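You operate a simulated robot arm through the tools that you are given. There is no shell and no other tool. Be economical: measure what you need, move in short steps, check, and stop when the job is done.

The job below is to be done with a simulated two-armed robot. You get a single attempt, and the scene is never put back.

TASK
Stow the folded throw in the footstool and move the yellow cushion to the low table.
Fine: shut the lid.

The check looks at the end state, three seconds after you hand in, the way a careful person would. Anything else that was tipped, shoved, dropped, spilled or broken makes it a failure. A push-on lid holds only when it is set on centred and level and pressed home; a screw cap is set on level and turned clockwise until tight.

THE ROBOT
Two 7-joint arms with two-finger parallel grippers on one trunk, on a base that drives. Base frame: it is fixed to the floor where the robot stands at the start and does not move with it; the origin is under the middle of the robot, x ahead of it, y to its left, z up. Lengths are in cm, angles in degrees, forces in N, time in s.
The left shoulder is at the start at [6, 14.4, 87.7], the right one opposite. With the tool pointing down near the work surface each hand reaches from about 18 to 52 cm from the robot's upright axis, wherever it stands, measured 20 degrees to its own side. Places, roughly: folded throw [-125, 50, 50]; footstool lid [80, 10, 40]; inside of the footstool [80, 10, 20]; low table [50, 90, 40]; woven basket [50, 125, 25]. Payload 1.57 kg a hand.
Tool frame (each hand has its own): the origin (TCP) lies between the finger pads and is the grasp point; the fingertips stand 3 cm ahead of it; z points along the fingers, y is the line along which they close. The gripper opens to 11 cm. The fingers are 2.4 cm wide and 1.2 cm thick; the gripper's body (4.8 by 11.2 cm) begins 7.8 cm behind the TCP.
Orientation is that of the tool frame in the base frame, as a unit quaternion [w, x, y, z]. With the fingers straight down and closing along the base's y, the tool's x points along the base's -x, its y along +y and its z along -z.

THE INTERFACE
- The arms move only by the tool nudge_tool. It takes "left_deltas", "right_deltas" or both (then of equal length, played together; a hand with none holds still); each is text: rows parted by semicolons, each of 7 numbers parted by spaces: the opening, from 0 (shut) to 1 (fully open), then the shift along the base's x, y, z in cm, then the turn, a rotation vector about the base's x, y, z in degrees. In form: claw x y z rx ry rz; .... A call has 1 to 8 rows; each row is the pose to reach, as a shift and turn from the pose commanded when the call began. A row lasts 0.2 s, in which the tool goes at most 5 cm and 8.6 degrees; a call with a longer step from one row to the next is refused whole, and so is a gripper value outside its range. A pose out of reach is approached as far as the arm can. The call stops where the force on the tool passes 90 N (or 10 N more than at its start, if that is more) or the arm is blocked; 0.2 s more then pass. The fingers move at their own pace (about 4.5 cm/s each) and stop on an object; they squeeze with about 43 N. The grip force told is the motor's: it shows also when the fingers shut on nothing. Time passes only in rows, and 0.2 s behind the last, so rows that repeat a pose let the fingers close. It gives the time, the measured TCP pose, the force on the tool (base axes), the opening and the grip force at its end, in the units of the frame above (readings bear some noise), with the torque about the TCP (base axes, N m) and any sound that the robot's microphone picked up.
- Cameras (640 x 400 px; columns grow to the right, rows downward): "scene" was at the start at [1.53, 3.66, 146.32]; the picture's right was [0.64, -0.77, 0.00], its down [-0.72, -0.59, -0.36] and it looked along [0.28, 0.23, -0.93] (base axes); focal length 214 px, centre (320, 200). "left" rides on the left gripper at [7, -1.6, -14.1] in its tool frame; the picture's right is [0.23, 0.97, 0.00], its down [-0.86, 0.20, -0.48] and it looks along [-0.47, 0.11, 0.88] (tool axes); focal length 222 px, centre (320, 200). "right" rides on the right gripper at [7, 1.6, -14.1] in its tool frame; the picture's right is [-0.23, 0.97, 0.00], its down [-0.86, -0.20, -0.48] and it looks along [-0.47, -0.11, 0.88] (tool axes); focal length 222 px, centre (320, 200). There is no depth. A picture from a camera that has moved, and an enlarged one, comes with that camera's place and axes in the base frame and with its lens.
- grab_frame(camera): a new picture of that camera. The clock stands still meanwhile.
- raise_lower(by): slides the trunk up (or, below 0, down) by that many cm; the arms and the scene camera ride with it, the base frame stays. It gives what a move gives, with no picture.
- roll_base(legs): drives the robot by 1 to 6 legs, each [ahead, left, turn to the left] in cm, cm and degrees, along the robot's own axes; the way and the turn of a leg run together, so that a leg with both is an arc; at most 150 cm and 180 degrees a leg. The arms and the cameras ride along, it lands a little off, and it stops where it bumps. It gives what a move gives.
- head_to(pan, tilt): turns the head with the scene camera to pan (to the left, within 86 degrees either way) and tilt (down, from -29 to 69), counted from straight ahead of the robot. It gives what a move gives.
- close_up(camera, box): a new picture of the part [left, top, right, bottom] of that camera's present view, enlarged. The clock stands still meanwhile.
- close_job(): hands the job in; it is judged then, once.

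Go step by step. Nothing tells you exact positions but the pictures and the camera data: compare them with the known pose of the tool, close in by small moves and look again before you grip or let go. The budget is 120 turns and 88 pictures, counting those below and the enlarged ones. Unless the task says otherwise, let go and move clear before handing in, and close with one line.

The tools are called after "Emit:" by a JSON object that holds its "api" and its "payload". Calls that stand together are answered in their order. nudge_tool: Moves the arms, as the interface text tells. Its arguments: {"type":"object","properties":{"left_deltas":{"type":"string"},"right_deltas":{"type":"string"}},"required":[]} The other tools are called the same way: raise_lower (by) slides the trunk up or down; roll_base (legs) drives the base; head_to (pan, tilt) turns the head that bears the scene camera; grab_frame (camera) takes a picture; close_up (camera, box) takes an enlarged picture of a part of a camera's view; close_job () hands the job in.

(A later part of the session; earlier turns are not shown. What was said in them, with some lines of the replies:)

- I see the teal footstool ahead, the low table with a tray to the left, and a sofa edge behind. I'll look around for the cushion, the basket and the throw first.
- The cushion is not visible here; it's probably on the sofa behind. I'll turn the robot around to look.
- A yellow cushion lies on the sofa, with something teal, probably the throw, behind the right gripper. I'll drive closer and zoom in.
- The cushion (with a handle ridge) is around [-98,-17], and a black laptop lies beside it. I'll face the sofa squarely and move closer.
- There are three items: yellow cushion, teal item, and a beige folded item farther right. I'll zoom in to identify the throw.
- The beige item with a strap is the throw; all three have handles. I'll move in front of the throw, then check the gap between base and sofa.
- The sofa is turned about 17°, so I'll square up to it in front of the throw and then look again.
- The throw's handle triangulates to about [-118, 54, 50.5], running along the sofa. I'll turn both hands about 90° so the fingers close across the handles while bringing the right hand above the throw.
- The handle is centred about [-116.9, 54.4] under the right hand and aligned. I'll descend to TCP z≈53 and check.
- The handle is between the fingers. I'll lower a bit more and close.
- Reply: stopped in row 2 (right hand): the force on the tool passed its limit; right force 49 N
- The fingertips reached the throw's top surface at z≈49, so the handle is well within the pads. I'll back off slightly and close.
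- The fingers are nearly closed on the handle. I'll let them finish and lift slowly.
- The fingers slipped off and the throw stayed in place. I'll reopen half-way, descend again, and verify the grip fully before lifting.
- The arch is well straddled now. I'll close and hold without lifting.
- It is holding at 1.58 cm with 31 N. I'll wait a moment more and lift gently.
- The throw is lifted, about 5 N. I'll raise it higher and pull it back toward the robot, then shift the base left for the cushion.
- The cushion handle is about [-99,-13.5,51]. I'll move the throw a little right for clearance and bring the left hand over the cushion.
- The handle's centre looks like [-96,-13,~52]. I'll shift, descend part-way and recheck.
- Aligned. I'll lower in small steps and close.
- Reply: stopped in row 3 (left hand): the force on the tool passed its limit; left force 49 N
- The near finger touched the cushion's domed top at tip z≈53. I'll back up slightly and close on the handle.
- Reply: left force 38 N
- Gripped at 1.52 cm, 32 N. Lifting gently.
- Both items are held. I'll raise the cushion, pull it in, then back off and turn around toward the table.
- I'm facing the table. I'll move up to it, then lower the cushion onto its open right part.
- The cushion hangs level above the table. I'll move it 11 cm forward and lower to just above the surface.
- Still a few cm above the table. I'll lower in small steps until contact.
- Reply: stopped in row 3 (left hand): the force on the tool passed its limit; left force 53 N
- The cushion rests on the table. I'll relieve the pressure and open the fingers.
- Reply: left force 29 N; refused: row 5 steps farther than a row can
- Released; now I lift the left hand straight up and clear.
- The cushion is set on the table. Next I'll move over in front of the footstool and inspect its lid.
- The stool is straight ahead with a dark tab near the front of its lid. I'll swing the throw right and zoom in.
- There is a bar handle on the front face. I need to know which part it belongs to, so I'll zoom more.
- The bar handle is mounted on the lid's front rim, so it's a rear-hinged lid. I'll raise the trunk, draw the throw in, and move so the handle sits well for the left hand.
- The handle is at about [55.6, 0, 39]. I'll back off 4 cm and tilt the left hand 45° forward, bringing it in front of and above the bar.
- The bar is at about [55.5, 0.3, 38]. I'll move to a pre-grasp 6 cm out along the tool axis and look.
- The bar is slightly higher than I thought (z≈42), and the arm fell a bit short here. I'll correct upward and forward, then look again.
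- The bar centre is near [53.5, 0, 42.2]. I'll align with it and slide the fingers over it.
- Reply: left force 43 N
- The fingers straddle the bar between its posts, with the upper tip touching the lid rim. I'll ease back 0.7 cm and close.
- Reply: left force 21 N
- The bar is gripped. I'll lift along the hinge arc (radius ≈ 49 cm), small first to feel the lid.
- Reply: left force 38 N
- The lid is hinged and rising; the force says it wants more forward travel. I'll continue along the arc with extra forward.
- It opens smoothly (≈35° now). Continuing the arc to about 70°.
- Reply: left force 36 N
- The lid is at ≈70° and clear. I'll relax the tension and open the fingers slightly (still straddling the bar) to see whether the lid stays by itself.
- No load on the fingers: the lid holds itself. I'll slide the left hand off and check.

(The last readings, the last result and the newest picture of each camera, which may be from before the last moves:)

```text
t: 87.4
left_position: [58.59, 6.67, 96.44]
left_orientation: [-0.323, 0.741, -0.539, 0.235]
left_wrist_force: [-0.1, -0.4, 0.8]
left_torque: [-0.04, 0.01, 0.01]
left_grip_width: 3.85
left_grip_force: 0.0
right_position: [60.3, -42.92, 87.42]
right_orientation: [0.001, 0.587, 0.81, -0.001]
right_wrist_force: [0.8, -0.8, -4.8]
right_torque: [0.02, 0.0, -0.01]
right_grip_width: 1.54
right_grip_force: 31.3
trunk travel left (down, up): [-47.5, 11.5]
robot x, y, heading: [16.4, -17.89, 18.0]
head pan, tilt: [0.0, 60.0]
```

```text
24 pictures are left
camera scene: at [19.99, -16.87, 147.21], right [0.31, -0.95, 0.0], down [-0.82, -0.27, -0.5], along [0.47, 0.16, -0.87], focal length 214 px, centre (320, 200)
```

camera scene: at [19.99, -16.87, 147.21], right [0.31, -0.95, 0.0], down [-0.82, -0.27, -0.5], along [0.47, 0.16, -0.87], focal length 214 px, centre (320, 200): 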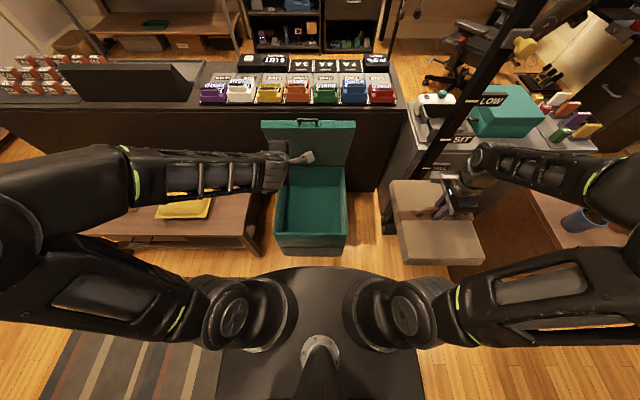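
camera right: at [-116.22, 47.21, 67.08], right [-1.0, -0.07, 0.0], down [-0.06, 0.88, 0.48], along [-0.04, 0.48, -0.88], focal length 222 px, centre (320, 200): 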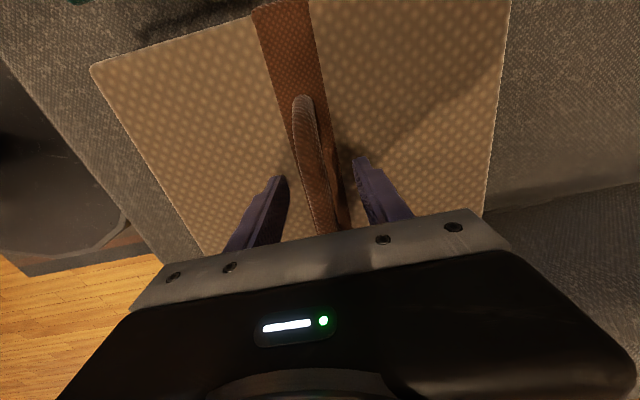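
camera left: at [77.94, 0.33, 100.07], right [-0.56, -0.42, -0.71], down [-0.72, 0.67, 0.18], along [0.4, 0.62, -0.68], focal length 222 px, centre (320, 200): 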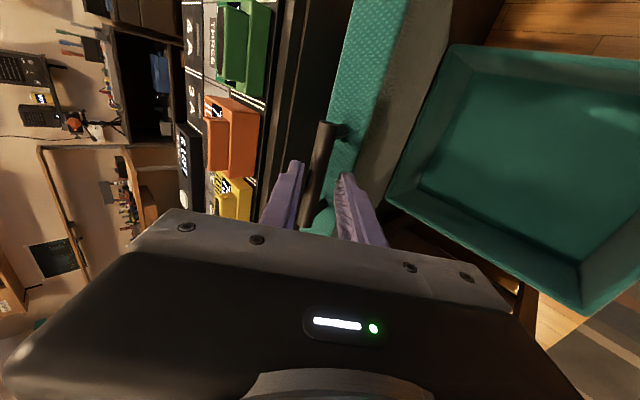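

The lid stays open. I'll move the left hand out of the way, step the base 5 cm forward, and bring the throw in front of the opening.

Emit:
{"api": "nudge_tool", "payload": {"left_deltas": "0.35 -3.5 1.5 0 0 0 0; 0.35 -7 3 0 0 0 0; 0.35 -10.5 4.5 0 0 0 0; 0.35 -14 6.5 0 0 0 0; 0.35 -17.5 8.5 0 0 0 0; 0.35 -19.7 11 0 0 0 0; 0.35 -19.7 14 0 0 0 0"}}

Emit:
{"api": "roll_base", "payload": {"legs": [[5, 0, 0]]}}

Emit:
{"api": "nudge_tool", "payload": {"right_deltas": "0 -0.3 4.9 0 0 0 0; 0 -0.6 9.8 0 0 0 0; 0 -0.9 14.7 0 0 0 0; 0 -1.2 19.6 0 0 0 0; 0 -1.5 24.5 0 0 0 0; 0 -1.8 29.4 0 0 0 0; 0 -2.1 34.3 0 0 0 0; 0 -2.4 39.2 0 0 0 0"}}

Emit:
{"api": "grab_frame", "payload": {"camera": "scene"}}

```text
t: 89.0
left_position: [42.0, 26.56, 101.2]
left_orientation: [-0.318, 0.742, -0.541, 0.236]
left_wrist_force: [1.0, -0.2, 0.9]
left_torque: [0.01, 0.01, -0.01]
left_grip_width: 3.84
left_grip_force: 0.0
left hand out of reach, approached as far as the arm can: row 1, 2, 3, 4, 5, 6, 7
right_position: [60.48, -42.8, 87.38]
right_orientation: [0.001, 0.586, 0.81, -0.001]
right_wrist_force: [0.1, -0.7, -4.7]
right_torque: [0.03, 0.01, 0.04]
right_grip_width: 1.53
right_grip_force: 31.0
trunk travel left (down, up): [-47.5, 11.5]
robot x, y, heading: [16.47, -17.63, 17.9]
head pan, tilt: [0.0, 60.0]
```

```text
t: 89.9
left_position: [46.84, 28.18, 101.08]
left_orientation: [-0.32, 0.742, -0.54, 0.235]
left_wrist_force: [1.0, 0.3, 0.7]
left_torque: [-0.01, -0.01, -0.02]
left_grip_width: 3.88
left_grip_force: 0.0
right_position: [65.24, -41.24, 87.33]
right_orientation: [0.001, 0.587, 0.81, -0.001]
right_wrist_force: [0.8, 0.6, -4.7]
right_torque: [0.02, 0.02, 0.0]
right_grip_width: 1.57
right_grip_force: 30.9
trunk travel left (down, up): [-47.5, 11.5]
robot x, y, heading: [20.94, -15.88, 18.3]
head pan, tilt: [0.0, 60.0]
```

```text
t: 91.7
left_position: [46.84, 28.39, 101.06]
left_orientation: [-0.318, 0.743, -0.54, 0.236]
left_wrist_force: [-0.7, 0.4, -0.2]
left_torque: [0.02, -0.04, -0.01]
left_grip_width: 3.86
left_grip_force: 0.0
right_position: [62.77, -1.62, 87.59]
right_orientation: [0.002, 0.588, 0.809, -0.001]
right_wrist_force: [-0.6, 1.2, -4.5]
right_torque: [0.0, -0.02, 0.04]
right_grip_width: 1.57
right_grip_force: 31.5
trunk travel left (down, up): [-47.5, 11.5]
robot x, y, heading: [20.79, -16.05, 18.0]
head pan, tilt: [0.0, 60.0]
```

```text
23 pictures are left
camera scene: at [24.84, -15.16, 147.21], right [0.31, -0.95, 0.0], down [-0.82, -0.27, -0.5], along [0.47, 0.16, -0.87], focal length 214 px, centre (320, 200)
```

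scene: 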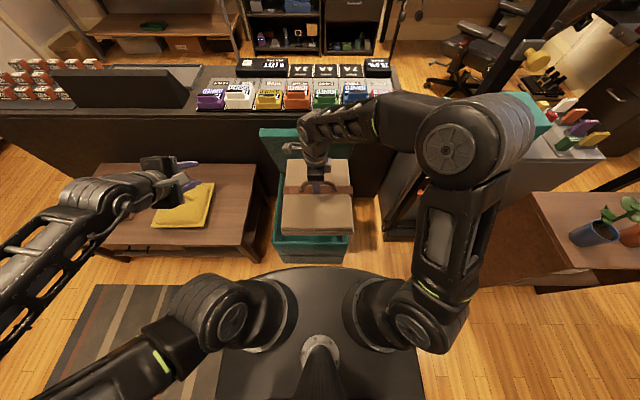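

The throw is in front of the opening. I'll lower the trunk so it goes below the lid's edge and check.

Emit:
{"api": "raise_lower", "payload": {"by": -27}}

Emit:
{"api": "grab_frame", "payload": {"camera": "scene"}}

Emit:
{"api": "grab_frame", "payload": {"camera": "right"}}

```text
t: 94.5
left_position: [46.72, 28.18, 74.05]
left_orientation: [-0.319, 0.742, -0.54, 0.236]
left_wrist_force: [0.0, 0.7, -1.1]
left_torque: [0.01, 0.0, 0.02]
left_grip_width: 3.87
left_grip_force: 0.0
right_position: [62.59, -1.62, 60.53]
right_orientation: [0.002, 0.586, 0.81, -0.002]
right_wrist_force: [-0.2, -0.2, -5.4]
right_torque: [0.04, 0.0, 0.03]
right_grip_width: 1.54
right_grip_force: 31.1
trunk travel left (down, up): [-20.5, 38.5]
robot x, y, heading: [21.08, -16.25, 18.3]
head pan, tilt: [0.0, 60.0]
```

```text
22 pictures are left
camera scene: at [24.82, -15.21, 120.21], right [0.31, -0.95, 0.0], down [-0.82, -0.27, -0.5], along [0.47, 0.16, -0.87], focal length 214 px, centre (320, 200)
```

scene: 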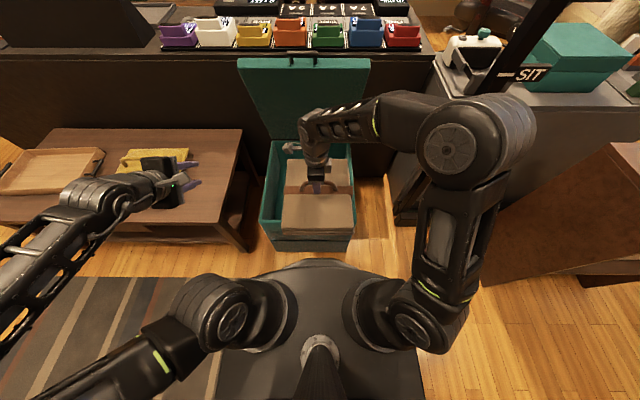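

```text
21 pictures are left
camera right: at [62.16, 5.54, 74.82], right [1.0, 0.09, 0.0], down [0.08, -0.87, 0.48], along [0.04, -0.48, -0.88], focal length 222 px, centre (320, 200)
```

right: 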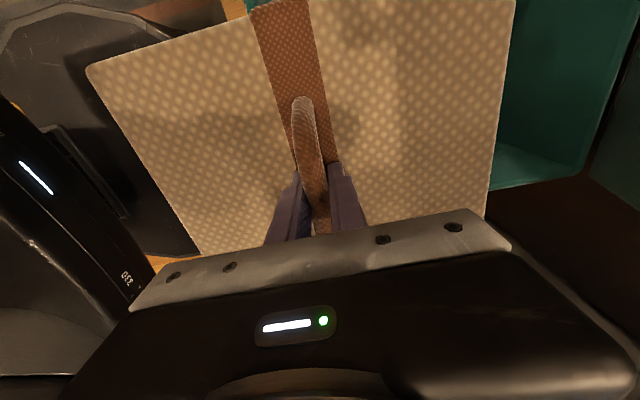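

I'll move the throw forward over the opening (12 cm ahead, 2.6 cm left) and verify before lowering.

Emit:
{"api": "nudge_tool", "payload": {"right_deltas": "0 3.5 2.1 0 0 0 0; 0 7 4.1 0 0 0 0; 0 10.6 6.2 0 0 0 0; 0 10.6 6.2 0 0 0 0"}}

Emit:
{"api": "grab_frame", "payload": {"camera": "scene"}}

Emit:
{"api": "grab_frame", "payload": {"camera": "right"}}

```text
t: 95.5
left_position: [46.66, 28.29, 73.96]
left_orientation: [-0.319, 0.742, -0.54, 0.235]
left_wrist_force: [0.2, 0.7, -0.3]
left_torque: [0.01, 0.06, 0.0]
left_grip_width: 3.87
left_grip_force: 0.0
right_position: [73.46, 4.67, 60.72]
right_orientation: [0.002, 0.586, 0.81, -0.002]
right_wrist_force: [-0.9, 0.6, -5.6]
right_torque: [0.04, 0.05, 0.01]
right_grip_width: 1.54
right_grip_force: 31.1
trunk travel left (down, up): [-20.5, 38.5]
robot x, y, heading: [20.52, -15.89, 18.2]
head pan, tilt: [0.0, 60.0]
```

```text
20 pictures are left
camera scene: at [24.84, -15.19, 120.21], right [0.31, -0.95, 0.0], down [-0.82, -0.27, -0.5], along [0.47, 0.16, -0.87], focal length 214 px, centre (320, 200)
```

scene: 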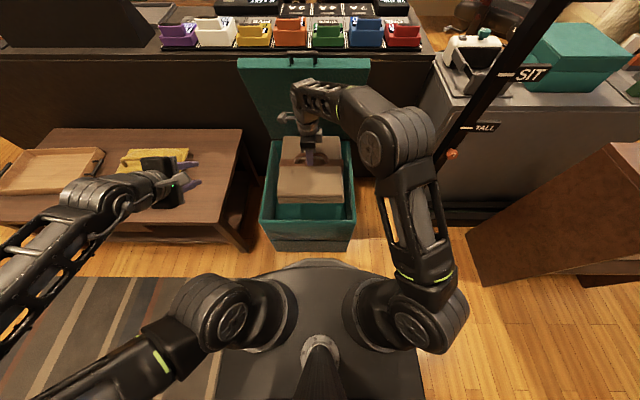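

```text
19 pictures are left
camera right: at [72.94, 11.82, 74.86], right [1.0, 0.09, 0.0], down [0.08, -0.87, 0.48], along [0.04, -0.48, -0.88], focal length 222 px, centre (320, 200)
```

right: 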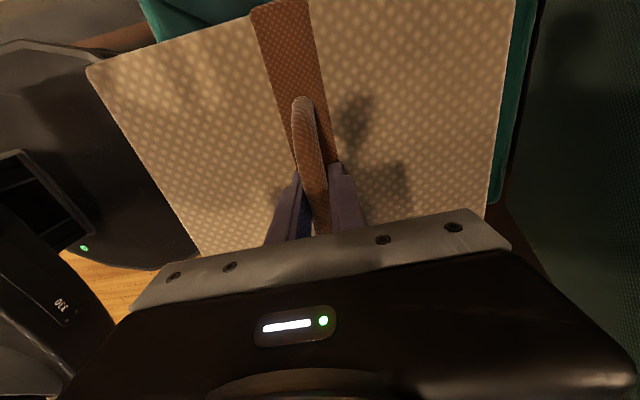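

The throw is ~30×22 cm and fits in the ~41×34 opening, but needs ~4 cm more forward and 1 cm left. I'll do that while lowering slightly and check.

Emit:
{"api": "nudge_tool", "payload": {"right_deltas": "0 0 0.5 -3 0 0 0; 0 2 1.4 -5 0 0 0; 0 4 2.3 -5.5 0 0 0; 0 4 2.3 -5.5 0 0 0"}}

Emit:
{"api": "close_up", "payload": {"camera": "scene", "box": [230, 130, 390, 250]}}

Emit:
{"api": "grab_frame", "payload": {"camera": "right"}}

```text
t: 96.5
left_position: [46.71, 28.4, 74.11]
left_orientation: [-0.319, 0.742, -0.54, 0.236]
left_wrist_force: [-0.3, 0.4, -0.2]
left_torque: [0.03, 0.0, 0.01]
left_grip_width: 3.83
left_grip_force: 0.1
right_position: [77.25, 6.77, 55.06]
right_orientation: [0.002, 0.586, 0.81, -0.002]
right_wrist_force: [0.6, 0.3, -5.1]
right_torque: [0.01, 0.01, 0.0]
right_grip_width: 1.53
right_grip_force: 31.5
trunk travel left (down, up): [-20.5, 38.5]
robot x, y, heading: [20.99, -15.98, 18.1]
head pan, tilt: [0.0, 60.0]
```

```text
3.33 times, centred on (310, 190) of scene
camera zoom: at [24.84, -15.19, 120.21], right [0.31, -0.95, 0.0], down [-0.82, -0.27, -0.5], along [0.47, 0.16, -0.87], focal length 715 px, centre (353, 233)
```

zoom: 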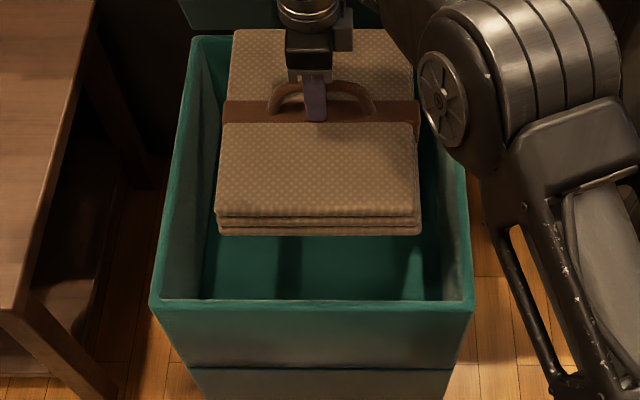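

```text
17 pictures are left
camera right: at [76.74, 13.92, 69.3], right [1.0, 0.09, 0.0], down [0.08, -0.87, 0.48], along [0.04, -0.48, -0.88], focal length 222 px, centre (320, 200)
```

right: 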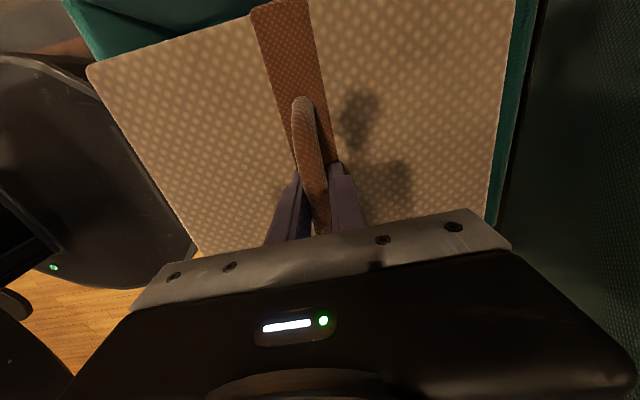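

The throw is well centred over the opening. Lowering 15 cm and checking arm clearance to the rim.

Emit:
{"api": "nudge_tool", "payload": {"right_deltas": "0 0 0 -4 0 0 0; 0 0 0 -8 0 0 0; 0 0 0 -12 0 0 0; 0 0 0 -15 0 0 0"}}

Emit:
{"api": "grab_frame", "payload": {"camera": "scene"}}

```text
t: 97.5
left_position: [46.72, 28.32, 74.1]
left_orientation: [-0.319, 0.742, -0.54, 0.235]
left_wrist_force: [-0.5, 0.0, -0.5]
left_torque: [-0.01, 0.01, 0.01]
left_grip_width: 3.84
left_grip_force: 0.0
right_position: [77.13, 7.02, 40.06]
right_orientation: [0.002, 0.586, 0.81, -0.002]
right_wrist_force: [-0.2, -0.6, -5.6]
right_torque: [0.0, 0.03, 0.01]
right_grip_width: 1.57
right_grip_force: 31.5
trunk travel left (down, up): [-20.5, 38.5]
robot x, y, heading: [21.09, -15.95, 17.9]
head pan, tilt: [0.0, 60.0]
```

```text
16 pictures are left
camera scene: at [24.83, -15.2, 120.21], right [0.31, -0.95, 0.0], down [-0.82, -0.27, -0.5], along [0.47, 0.16, -0.87], focal length 214 px, centre (320, 200)
```

scene: 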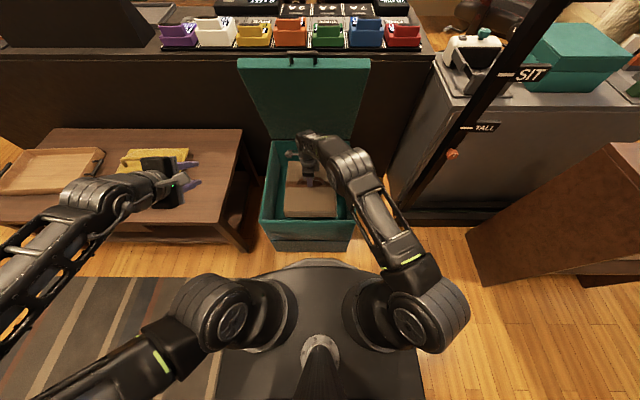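

Going in cleanly. Lower further with force watch.

Emit:
{"api": "nudge_tool", "payload": {"right_deltas": "0 0 0 -3 0 0 0; 0 0 0 -6 0 0 0; 0 0 0 -9 0 0 0; 0 0 0 -11 0 0 0"}}

Emit:
{"api": "grab_frame", "payload": {"camera": "scene"}}

```text
t: 98.5
left_position: [46.4, 28.27, 74.52]
left_orientation: [-0.321, 0.741, -0.54, 0.237]
left_wrist_force: [0.0, 0.2, 0.3]
left_torque: [0.02, 0.01, 0.0]
left_grip_width: 3.85
left_grip_force: 0.1
right_position: [77.21, 7.24, 30.24]
right_orientation: [0.005, 0.587, 0.81, 0.006]
right_wrist_force: [-15.6, -10.6, 63.7]
right_torque: [-0.5, 0.37, -0.02]
right_grip_width: 1.57
right_grip_force: 31.3
trunk travel left (down, up): [-20.5, 38.5]
robot x, y, heading: [21.06, -16.03, 18.4]
head pan, tilt: [0.0, 60.0]
```

```text
15 pictures are left
camera scene: at [24.29, -15.44, 120.39], right [0.31, -0.95, 0.0], down [-0.82, -0.27, -0.5], along [0.48, 0.16, -0.86], focal length 214 px, centre (320, 200)
```

scene: 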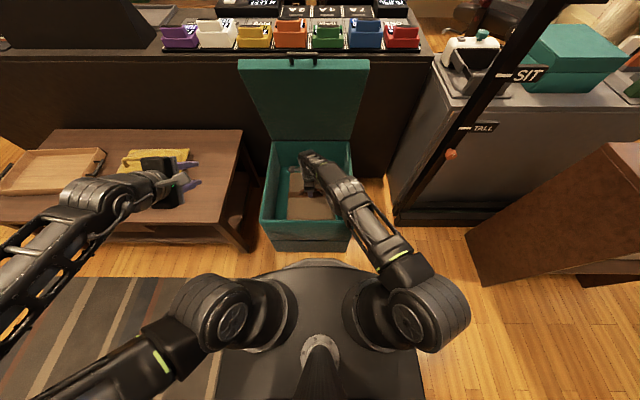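

The throw has reached the stool's floor. I'll ease the pressure and release.

Emit:
{"api": "nudge_tool", "payload": {"right_deltas": "0 0 0 0.6 0 0 0; 0 0 0 1.1 0 0 0; 0.15 0 0 1.1 0 0 0; 0.35 0 0 1.1 0 0 0; 0.35 0 0 1.1 0 0 0; 0.35 0 0 1.1 0 0 0"}}

Emit:
{"api": "nudge_tool", "payload": {"right_deltas": "0.35 0 0 2 0 0 0; 0.35 0 0 5 0 0 0; 0.35 0 0 9 0 0 0; 0.35 0 0 13.5 0 0 0; 0.35 0 0 18 0 0 0; 0.35 0 0 22 0 0 0; 0.35 -3 -1 25 0 0 0"}}

Emit:
{"api": "grab_frame", "payload": {"camera": "scene"}}

```text
t: 99.9
left_position: [46.78, 28.36, 74.05]
left_orientation: [-0.319, 0.742, -0.54, 0.236]
left_wrist_force: [0.9, -0.3, -0.4]
left_torque: [0.01, 0.02, 0.02]
left_grip_width: 3.88
left_grip_force: 0.0
right_position: [77.21, 6.76, 30.19]
right_orientation: [0.003, 0.587, 0.81, -0.002]
right_wrist_force: [10.4, 0.9, 14.2]
right_torque: [0.14, -0.04, -0.09]
right_grip_width: 2.99
right_grip_force: 0.1
trunk travel left (down, up): [-20.5, 38.5]
robot x, y, heading: [20.7, -16.28, 18.0]
head pan, tilt: [0.0, 60.0]
```

```text
t: 101.5
left_position: [46.74, 28.33, 74.17]
left_orientation: [-0.32, 0.742, -0.54, 0.236]
left_wrist_force: [0.9, 0.0, 0.4]
left_torque: [-0.01, -0.01, 0.0]
left_grip_width: 3.86
left_grip_force: 0.1
right_position: [73.96, 5.89, 55.13]
right_orientation: [0.002, 0.587, 0.81, -0.002]
right_wrist_force: [0.8, -0.2, 0.2]
right_torque: [0.01, 0.03, 0.02]
right_grip_width: 3.85
right_grip_force: 0.0
trunk travel left (down, up): [-20.5, 38.5]
robot x, y, heading: [20.97, -16.09, 18.1]
head pan, tilt: [0.0, 60.0]
```

```text
14 pictures are left
camera scene: at [24.82, -15.2, 120.2], right [0.31, -0.95, 0.0], down [-0.82, -0.27, -0.5], along [0.47, 0.16, -0.87], focal length 214 px, centre (320, 200)
```

scene: 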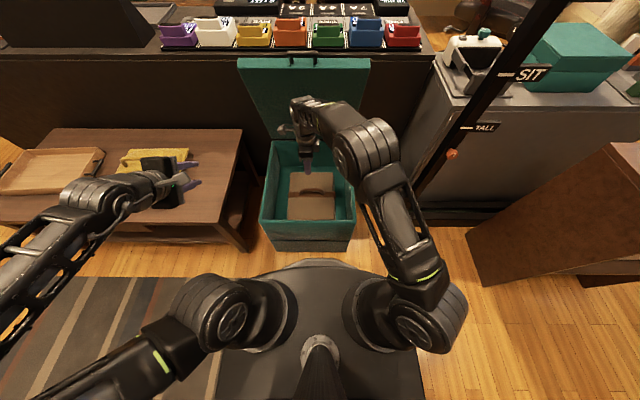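

The throw lies flat inside, below the rim. I'll pull the right hand clear, return the base and trunk to the pose used for opening, and prepare to re-grip the lid handle.

Emit:
{"api": "nudge_tool", "payload": {"right_deltas": "0.35 -4 -2 1 0 0 0; 0.35 -8 -4 2 0 0 0; 0.35 -11 -7 3 0 0 0; 0.35 -13 -11 4 0 0 0; 0.35 -14 -15.5 4 0 0 0; 0.35 -14.5 -20 4 0 0 0; 0.35 -14.5 -24.5 4 0 0 0; 0.35 -14.5 -28 4 0 0 0"}}

Emit:
{"api": "roll_base", "payload": {"legs": [[-5, 0, 0]]}}

Emit:
{"api": "raise_lower", "payload": {"by": 27}}

Emit:
{"api": "grab_frame", "payload": {"camera": "scene"}}

```text
t: 103.3
left_position: [46.69, 28.36, 74.18]
left_orientation: [-0.32, 0.742, -0.54, 0.236]
left_wrist_force: [-0.3, 0.2, 0.4]
left_torque: [0.02, 0.04, -0.02]
left_grip_width: 3.85
left_grip_force: 0.0
right_position: [59.62, -22.27, 59.06]
right_orientation: [0.002, 0.586, 0.81, -0.002]
right_wrist_force: [0.2, 0.8, 0.4]
right_torque: [-0.01, 0.02, -0.02]
right_grip_width: 3.87
right_grip_force: 0.1
trunk travel left (down, up): [-20.5, 38.5]
robot x, y, heading: [20.91, -15.83, 18.2]
head pan, tilt: [0.0, 60.0]
```

```text
t: 104.2
left_position: [41.89, 26.86, 74.04]
left_orientation: [-0.319, 0.743, -0.54, 0.235]
left_wrist_force: [-0.3, 0.2, -0.2]
left_torque: [0.0, 0.02, 0.02]
left_grip_width: 3.84
left_grip_force: 0.1
right_position: [54.81, -23.77, 59.14]
right_orientation: [0.002, 0.587, 0.81, -0.001]
right_wrist_force: [0.0, -0.3, -0.5]
right_torque: [0.02, -0.02, 0.0]
right_grip_width: 3.87
right_grip_force: 0.1
trunk travel left (down, up): [-20.5, 38.5]
robot x, y, heading: [16.19, -17.6, 18.2]
head pan, tilt: [0.0, 60.0]
```

```text
t: 107.0
left_position: [41.81, 26.82, 101.11]
left_orientation: [-0.319, 0.742, -0.54, 0.236]
left_wrist_force: [-0.7, -0.6, 0.4]
left_torque: [0.02, 0.04, 0.03]
left_grip_width: 3.85
left_grip_force: 0.1
right_position: [54.75, -23.58, 86.14]
right_orientation: [0.003, 0.586, 0.81, -0.002]
right_wrist_force: [0.0, 0.4, -0.3]
right_torque: [0.01, 0.01, 0.0]
right_grip_width: 3.84
right_grip_force: 0.0
trunk travel left (down, up): [-47.5, 11.5]
robot x, y, heading: [16.2, -17.46, 18.3]
head pan, tilt: [0.0, 60.0]
```

```text
13 pictures are left
camera scene: at [20.03, -16.85, 147.21], right [0.31, -0.95, 0.0], down [-0.82, -0.27, -0.5], along [0.47, 0.16, -0.87], focal length 214 px, centre (320, 200)
```

scene: 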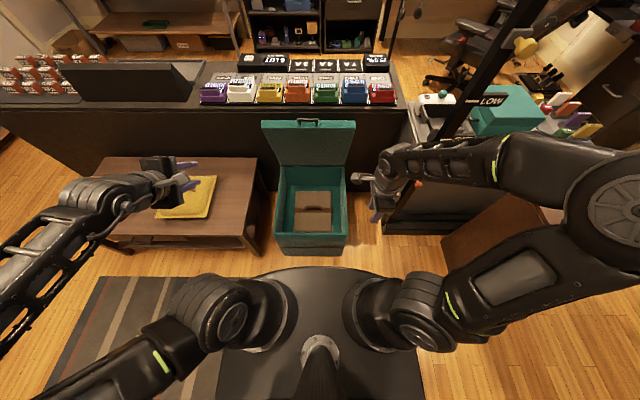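

The lid is unchanged at ≈70°. I'll bring the left hand back toward the handle.

Emit:
{"api": "nudge_tool", "payload": {"left_deltas": "0.35 3.9 -2 0 0 0 0; 0.35 7.8 -4 0 0 0 0; 0.35 11.7 -6 0 0 0 0; 0.35 15.6 -8 0 0 0 0; 0.35 19.5 -10 0 0 0 0; 0.35 23.4 -12 0 0 0 0; 0.35 27.3 -14 0 0 0 0; 0.35 30 -16 0 0 0 0"}}

```text
t: 108.8
left_position: [71.89, 10.81, 101.2]
left_orientation: [-0.319, 0.743, -0.539, 0.236]
left_wrist_force: [-0.5, -0.3, 0.2]
left_torque: [-0.03, -0.03, 0.0]
left_grip_width: 3.84
left_grip_force: 0.0
right_position: [54.85, -23.65, 86.09]
right_orientation: [0.003, 0.586, 0.81, -0.002]
right_wrist_force: [0.5, -1.4, 0.0]
right_torque: [0.0, -0.02, 0.05]
right_grip_width: 3.86
right_grip_force: 0.0
trunk travel left (down, up): [-47.5, 11.5]
robot x, y, heading: [16.12, -17.62, 18.2]
head pan, tilt: [0.0, 60.0]
```

Now to a pre-grasp 6 cm short of the bar.

Emit:
{"api": "nudge_tool", "payload": {"left_deltas": "0.35 3 -0.8 -2.6 0 0 0; 0.35 6 -1.6 -5.2 0 0 0; 0.35 8.4 -2.3 -7.8 0 0 0; 0.35 8.4 -2.3 -7.8 0 0 0"}}

Emit:
{"api": "grab_frame", "payload": {"camera": "left"}}

```text
t: 109.8
left_position: [80.15, 8.85, 93.31]
left_orientation: [-0.319, 0.742, -0.539, 0.236]
left_wrist_force: [0.1, -0.5, -0.2]
left_torque: [0.02, -0.01, 0.02]
left_grip_width: 3.83
left_grip_force: 0.1
right_position: [54.77, -23.75, 86.16]
right_orientation: [0.004, 0.587, 0.81, -0.002]
right_wrist_force: [-1.6, 0.7, 0.0]
right_torque: [-0.03, -0.01, 0.02]
right_grip_width: 3.85
right_grip_force: 0.1
trunk travel left (down, up): [-47.5, 11.5]
robot x, y, heading: [16.27, -17.53, 18.0]
head pan, tilt: [0.0, 60.0]
```

```text
12 pictures are left
camera left: at [73.57, -0.51, 104.21], right [-0.56, -0.43, -0.71], down [-0.72, 0.67, 0.18], along [0.4, 0.61, -0.68], focal length 222 px, centre (320, 200)
```

left: 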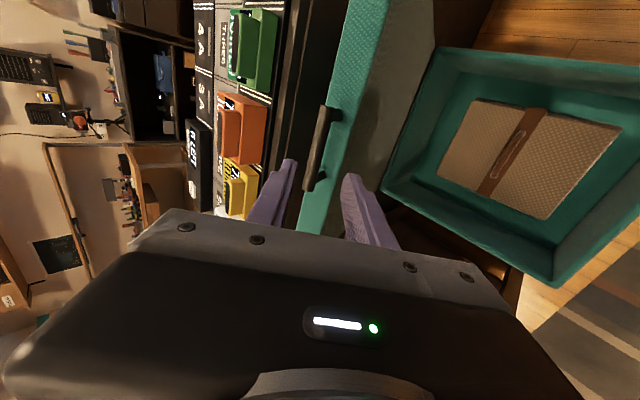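

The bar lies right on the tool axis. I'll slide in 6 cm and close.

Emit:
{"api": "nudge_tool", "payload": {"left_deltas": "0.35 1.5 0.4 -1.4 0 0 0; 0.35 3 0.7 -2.8 0 0 0; 0.35 4.3 1 -4.1 0 0 0; 0.1 4.3 1 -4.1 0 0 0; 0 4.3 1 -4.1 0 0 0; 0 4.3 1 -4.1 0 0 0; 0 4.3 1 -4.1 0 0 0; 0 4.3 1 -4.1 0 0 0"}}

Emit:
{"api": "grab_frame", "payload": {"camera": "left"}}

```text
t: 111.5
left_position: [84.56, 9.74, 89.13]
left_orientation: [-0.32, 0.742, -0.539, 0.237]
left_wrist_force: [-1.6, 2.9, 13.5]
left_torque: [0.67, -0.06, -0.31]
left_grip_width: 1.41
left_grip_force: 30.3
right_position: [54.75, -23.68, 86.16]
right_orientation: [0.004, 0.587, 0.81, -0.001]
right_wrist_force: [-0.7, -0.7, 0.1]
right_torque: [-0.02, -0.02, 0.02]
right_grip_width: 3.85
right_grip_force: 0.0
trunk travel left (down, up): [-47.5, 11.5]
robot x, y, heading: [15.76, -17.86, 18.3]
head pan, tilt: [0.0, 60.0]
```

```text
11 pictures are left
camera left: at [77.91, 0.35, 100.11], right [-0.56, -0.42, -0.71], down [-0.72, 0.67, 0.18], along [0.4, 0.61, -0.68], focal length 222 px, centre (320, 200)
```

left: 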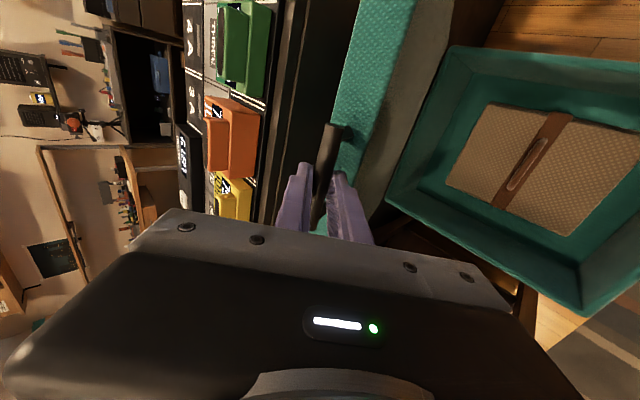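

Gripped. I fitted the hinge circle (R≈48.6 cm) from the opening data and will now swing the lid down along it.

Emit:
{"api": "nudge_tool", "payload": {"left_deltas": "0 -3.75 -1.19 -1.4 0 0 0; 0 -7.41 -2.35 -3.2 0 0 0; 0 -10.9 -3.47 -5.3 0 0 0; 0 -14.2 -4.52 -7.75 0 0 0; 0 -17.3 -5.5 -10.5 0 0 0; 0 -20.2 -6.41 -13.5 0 0 0; 0 -22.8 -7.24 -16.7 0 0 0; 0 -25.1 -7.97 -20.2 0 0 0"}}

```text
t: 113.3
left_position: [59.26, 1.68, 68.82]
left_orientation: [-0.319, 0.744, -0.539, 0.234]
left_wrist_force: [1.3, 7.7, -4.3]
left_torque: [0.84, 0.3, -0.17]
left_grip_width: 1.39
left_grip_force: 30.4
right_position: [54.83, -23.63, 86.08]
right_orientation: [0.002, 0.587, 0.81, -0.003]
right_wrist_force: [-0.5, 0.0, 0.3]
right_torque: [-0.01, 0.0, 0.02]
right_grip_width: 3.84
right_grip_force: 0.1
trunk travel left (down, up): [-47.5, 11.5]
robot x, y, heading: [15.99, -17.58, 18.0]
head pan, tilt: [0.0, 60.0]
```

Forces are small. Continuing down to nearly closed.

Emit:
{"api": "nudge_tool", "payload": {"left_deltas": "0 -2.02 -0.64 -3.67 0 0 0; 0 -3.73 -1.18 -7.5 0 0 0; 0 -5.1 -1.62 -11.5 0 0 0; 0 -6.16 -1.96 -15.6 0 0 0; 0 -6.8 -2.16 -19.35 0 0 0; 0 -7.1 -2.25 -21.9 0 0 0; 0 -7.2 -2.28 -23.4 0 0 0"}}

Emit:
{"api": "grab_frame", "payload": {"camera": "scene"}}

```text
t: 115.0
left_position: [52.07, -0.62, 45.41]
left_orientation: [-0.317, 0.743, -0.54, 0.235]
left_wrist_force: [-12.7, 6.3, 0.9]
left_torque: [0.71, 0.21, -0.11]
left_grip_width: 1.38
left_grip_force: 30.1
right_position: [54.78, -23.66, 86.3]
right_orientation: [0.003, 0.586, 0.81, -0.002]
right_wrist_force: [0.1, 0.8, -0.6]
right_torque: [0.01, 0.02, 0.03]
right_grip_width: 3.87
right_grip_force: 0.1
trunk travel left (down, up): [-47.5, 11.5]
robot x, y, heading: [15.78, -17.73, 17.9]
head pan, tilt: [0.0, 60.0]
```

```text
10 pictures are left
camera scene: at [19.94, -16.84, 147.21], right [0.31, -0.95, 0.0], down [-0.82, -0.27, -0.5], along [0.47, 0.16, -0.87], focal length 214 px, centre (320, 200)
```

scene: 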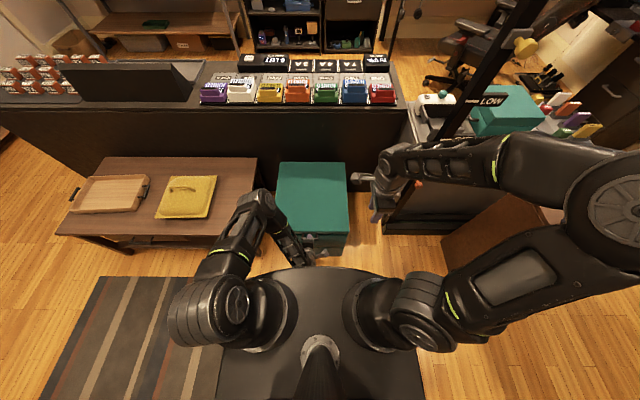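

Nearly shut. I'll press the last bit down until it meets resistance.

Emit:
{"api": "nudge_tool", "payload": {"left_deltas": "0 0 0 -0.5 0 0 0; 0 0.1 0 -1 0 0 0; 0 0.2 0 -1.5 0 0 0; 0 0.2 0 -2 0 0 0; 0 0.2 0 -2.4 0 0 0; 0 0.2 0 -2.4 0 0 0"}}

Emit:
{"api": "close_up", "payload": {"camera": "scene", "box": [260, 150, 372, 270]}}

```text
t: 116.3
left_position: [52.73, -0.85, 43.43]
left_orientation: [-0.322, 0.741, -0.539, 0.24]
left_wrist_force: [-15.2, -2.2, 43.2]
left_torque: [0.55, -0.09, -0.37]
left_grip_width: 1.4
left_grip_force: 30.5
right_position: [54.78, -23.91, 86.19]
right_orientation: [0.004, 0.586, 0.81, -0.001]
right_wrist_force: [-0.3, -0.2, 0.7]
right_torque: [0.03, 0.02, 0.0]
right_grip_width: 3.84
right_grip_force: 0.1
trunk travel left (down, up): [-47.5, 11.5]
robot x, y, heading: [16.01, -17.65, 18.0]
head pan, tilt: [0.0, 60.0]
```

```text
3.33 times, centred on (316, 210) of scene
camera zoom: at [19.73, -17.01, 147.25], right [0.31, -0.95, 0.0], down [-0.82, -0.27, -0.5], along [0.48, 0.16, -0.86], focal length 715 px, centre (333, 167)
```

zoom: 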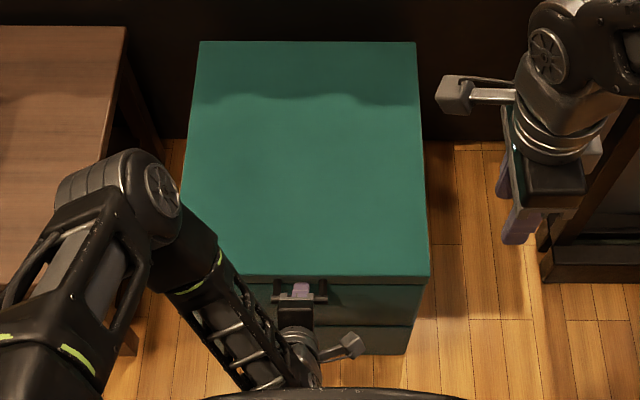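

The lid is seated with 43 N of downward resistance. I'll release in place and withdraw along the tool axis.

Emit:
{"api": "nudge_tool", "payload": {"left_deltas": "0.1 0 0 0.2 0 0 0; 0.25 0 0 0.3 0 0 0; 0.35 0 0 0.5 0 0 0; 0.35 0 0 0.5 0 0 0; 0.35 -0.8 -0.3 1.3 0 0 0; 0.35 -2.2 -0.7 2.6 0 0 0; 0.35 -4 -1.2 4.2 0 0 0; 0.35 -5.5 -1.7 6.5 0 0 0"}}

Emit:
{"api": "grab_frame", "payload": {"camera": "left"}}

Emit:
{"api": "close_up", "payload": {"camera": "scene", "box": [260, 190, 372, 270]}}

```text
t: 118.2
left_position: [46.91, -2.33, 49.69]
left_orientation: [-0.319, 0.743, -0.539, 0.236]
left_wrist_force: [0.5, 0.9, 0.8]
left_torque: [0.02, 0.02, -0.04]
left_grip_width: 3.86
left_grip_force: 0.1
right_position: [54.83, -23.8, 85.97]
right_orientation: [0.003, 0.586, 0.81, -0.002]
right_wrist_force: [-0.3, 0.0, -0.4]
right_torque: [-0.02, -0.03, 0.0]
right_grip_width: 3.83
right_grip_force: 0.1
trunk travel left (down, up): [-47.5, 11.5]
robot x, y, heading: [16.49, -17.58, 18.3]
head pan, tilt: [0.0, 60.0]
```

```text
8 pictures are left
camera left: at [40.36, -11.75, 60.58], right [-0.56, -0.43, -0.71], down [-0.73, 0.67, 0.18], along [0.4, 0.61, -0.68], focal length 222 px, centre (320, 200)
```

left: 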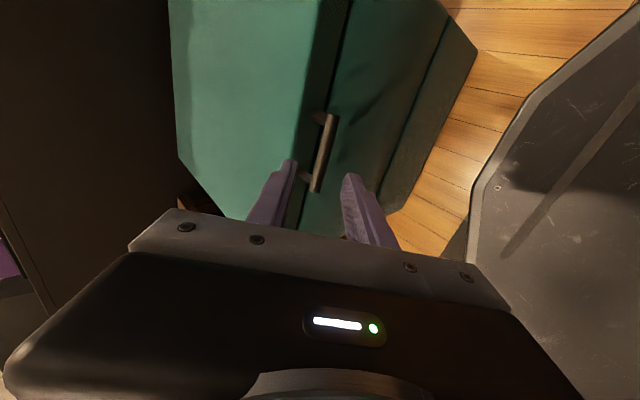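

```text
5.00 times, centred on (316, 230) of scene
camera zoom: at [20.02, -16.9, 147.21], right [0.31, -0.95, 0.0], down [-0.82, -0.27, -0.5], along [0.47, 0.16, -0.87], focal length 1072 px, centre (340, 50)
```

zoom: 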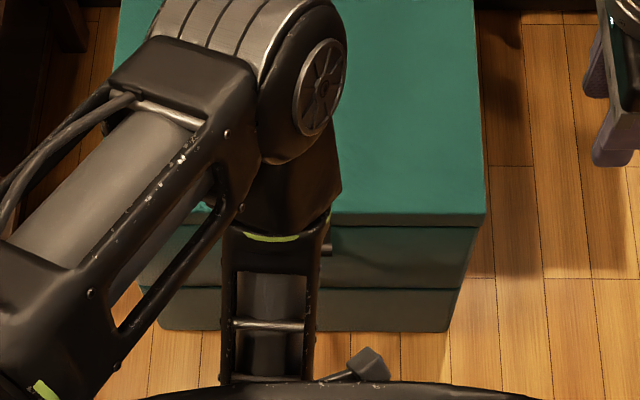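

It looks shut. To be certain I'll press lightly on the lid's top front with closed fingers.

Emit:
{"api": "nudge_tool", "payload": {"left_deltas": "0 -1 0 4 0 0 0; 0 0 0 8.5 0 0 0; 0 4.5 1.5 9.5 0 0 0; 0 9 3.3 9 0 0 0; 0 13.3 5 7.5 0 0 0; 0 16 6 4 0 0 0; 0 16 6 0.5 0 0 0; 0 16 6 -2 0 0 0"}}

Emit:
{"api": "nudge_tool", "payload": {"left_deltas": "0 0 0 -1 0 0 0; 0 0 0 -2 0 0 0; 0 0 0 -3 0 0 0; 0 0 0 -4 0 0 0"}}

```text
t: 120.0
left_position: [62.71, 3.86, 47.74]
left_orientation: [-0.319, 0.742, -0.54, 0.236]
left_wrist_force: [-0.7, -0.1, 0.1]
left_torque: [-0.03, -0.03, 0.01]
left_grip_width: 0.0
left_grip_force: 21.1
right_position: [54.85, -23.57, 86.09]
right_orientation: [0.003, 0.586, 0.81, -0.002]
right_wrist_force: [0.1, 0.0, 0.0]
right_torque: [0.02, -0.03, -0.03]
right_grip_width: 3.87
right_grip_force: 0.2
trunk travel left (down, up): [-47.5, 11.5]
robot x, y, heading: [16.24, -18.05, 17.9]
head pan, tilt: [0.0, 60.0]
```

```text
t: 120.4
left_position: [62.84, 3.8, 47.57]
left_orientation: [-0.328, 0.74, -0.535, 0.243]
left_wrist_force: [-38.1, -6.4, 65.1]
left_torque: [0.36, 0.18, 0.17]
left_grip_width: 0.02
left_grip_force: 21.3
right_position: [54.21, -23.7, 86.49]
right_orientation: [0.005, 0.585, 0.811, 0.0]
right_wrist_force: [0.5, -0.1, 0.8]
right_torque: [0.03, 0.02, -0.01]
right_grip_width: 3.88
right_grip_force: 0.1
trunk travel left (down, up): [-47.5, 11.5]
robot x, y, heading: [16.5, -17.73, 18.4]
head pan, tilt: [0.0, 60.0]
stopped in row 2 (left hand): the force on the tool passed its limit (the readings are from after the stop); the commanded pose is now the measured one
```

Firm resistance at once, so the lid is fully shut. I'll lift away and do a final check.

Emit:
{"api": "nudge_tool", "payload": {"left_deltas": "0 0 0 3 0 0 0; 0 -1 0 7 0 0 0; 0 -4 0 10.5 0 0 0; 0 -8 0 13 0 0 0; 0 -12 0 15 0 0 0; 0 -15 2 18 0 0 0; 0 -16 5 21 0 0 0"}}

Emit:
{"api": "roll_base", "payload": {"legs": [[-12, 0, 0]]}}

Emit:
{"api": "head_to", "payload": {"pan": 5, "tilt": 48}}

Emit:
{"api": "grab_frame", "payload": {"camera": "scene"}}

```text
t: 122.0
left_position: [49.42, 8.98, 66.45]
left_orientation: [-0.331, 0.738, -0.533, 0.248]
left_wrist_force: [-0.6, -0.5, 0.2]
left_torque: [-0.01, -0.01, 0.03]
left_grip_width: 0.0
left_grip_force: 21.3
left hand out of reach, approached as far as the arm can: row 7
right_position: [54.73, -23.46, 86.22]
right_orientation: [0.003, 0.586, 0.81, -0.003]
right_wrist_force: [-0.4, -0.1, 0.4]
right_torque: [-0.01, -0.01, 0.01]
right_grip_width: 3.87
right_grip_force: 0.0
trunk travel left (down, up): [-47.5, 11.5]
robot x, y, heading: [16.48, -17.61, 18.1]
head pan, tilt: [0.0, 60.0]
```

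```text
t: 123.3
left_position: [37.86, 5.3, 66.26]
left_orientation: [-0.332, 0.738, -0.533, 0.247]
left_wrist_force: [-0.1, 0.9, 0.3]
left_torque: [-0.01, -0.03, 0.0]
left_grip_width: 0.02
left_grip_force: 21.1
right_position: [43.21, -27.23, 86.11]
right_orientation: [0.004, 0.587, 0.81, -0.001]
right_wrist_force: [-0.3, 0.2, 0.3]
right_torque: [0.02, -0.01, -0.01]
right_grip_width: 3.85
right_grip_force: 0.0
trunk travel left (down, up): [-47.5, 11.5]
robot x, y, heading: [4.77, -21.55, 18.1]
head pan, tilt: [0.0, 60.0]
```

```text
t: 124.0
left_position: [37.89, 5.53, 66.35]
left_orientation: [-0.331, 0.739, -0.532, 0.247]
left_wrist_force: [0.3, 0.2, 1.1]
left_torque: [0.0, -0.05, 0.03]
left_grip_width: 0.01
left_grip_force: 21.1
right_position: [43.18, -27.13, 86.19]
right_orientation: [0.005, 0.586, 0.81, -0.003]
right_wrist_force: [-0.2, -0.6, 0.2]
right_torque: [0.01, 0.05, 0.03]
right_grip_width: 3.87
right_grip_force: 0.0
trunk travel left (down, up): [-47.5, 11.5]
robot x, y, heading: [4.43, -21.62, 18.1]
head pan, tilt: [5.0, 48.0]
```

```text
6 pictures are left
camera scene: at [9.4, -19.61, 148.74], right [0.39, -0.92, 0.0], down [-0.68, -0.29, -0.67], along [0.61, 0.26, -0.74], focal length 214 px, centre (320, 200)
```

scene: 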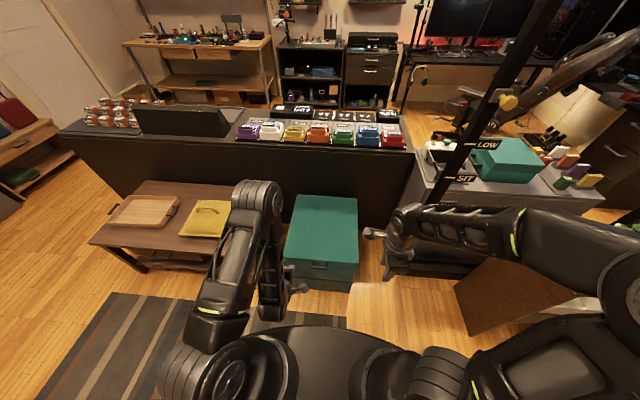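

The yellow cushion is on the low table, the throw is inside the footstool with the lid shut, and both hands are clear, so I'm handing in.

Emit:
{"api": "close_job", "payload": {}}

```text
The job is handed in.
```

The folded throw is in the footstool with the lid shut, and the yellow cushion is on the low table. I saw nothing else moved or knocked over.
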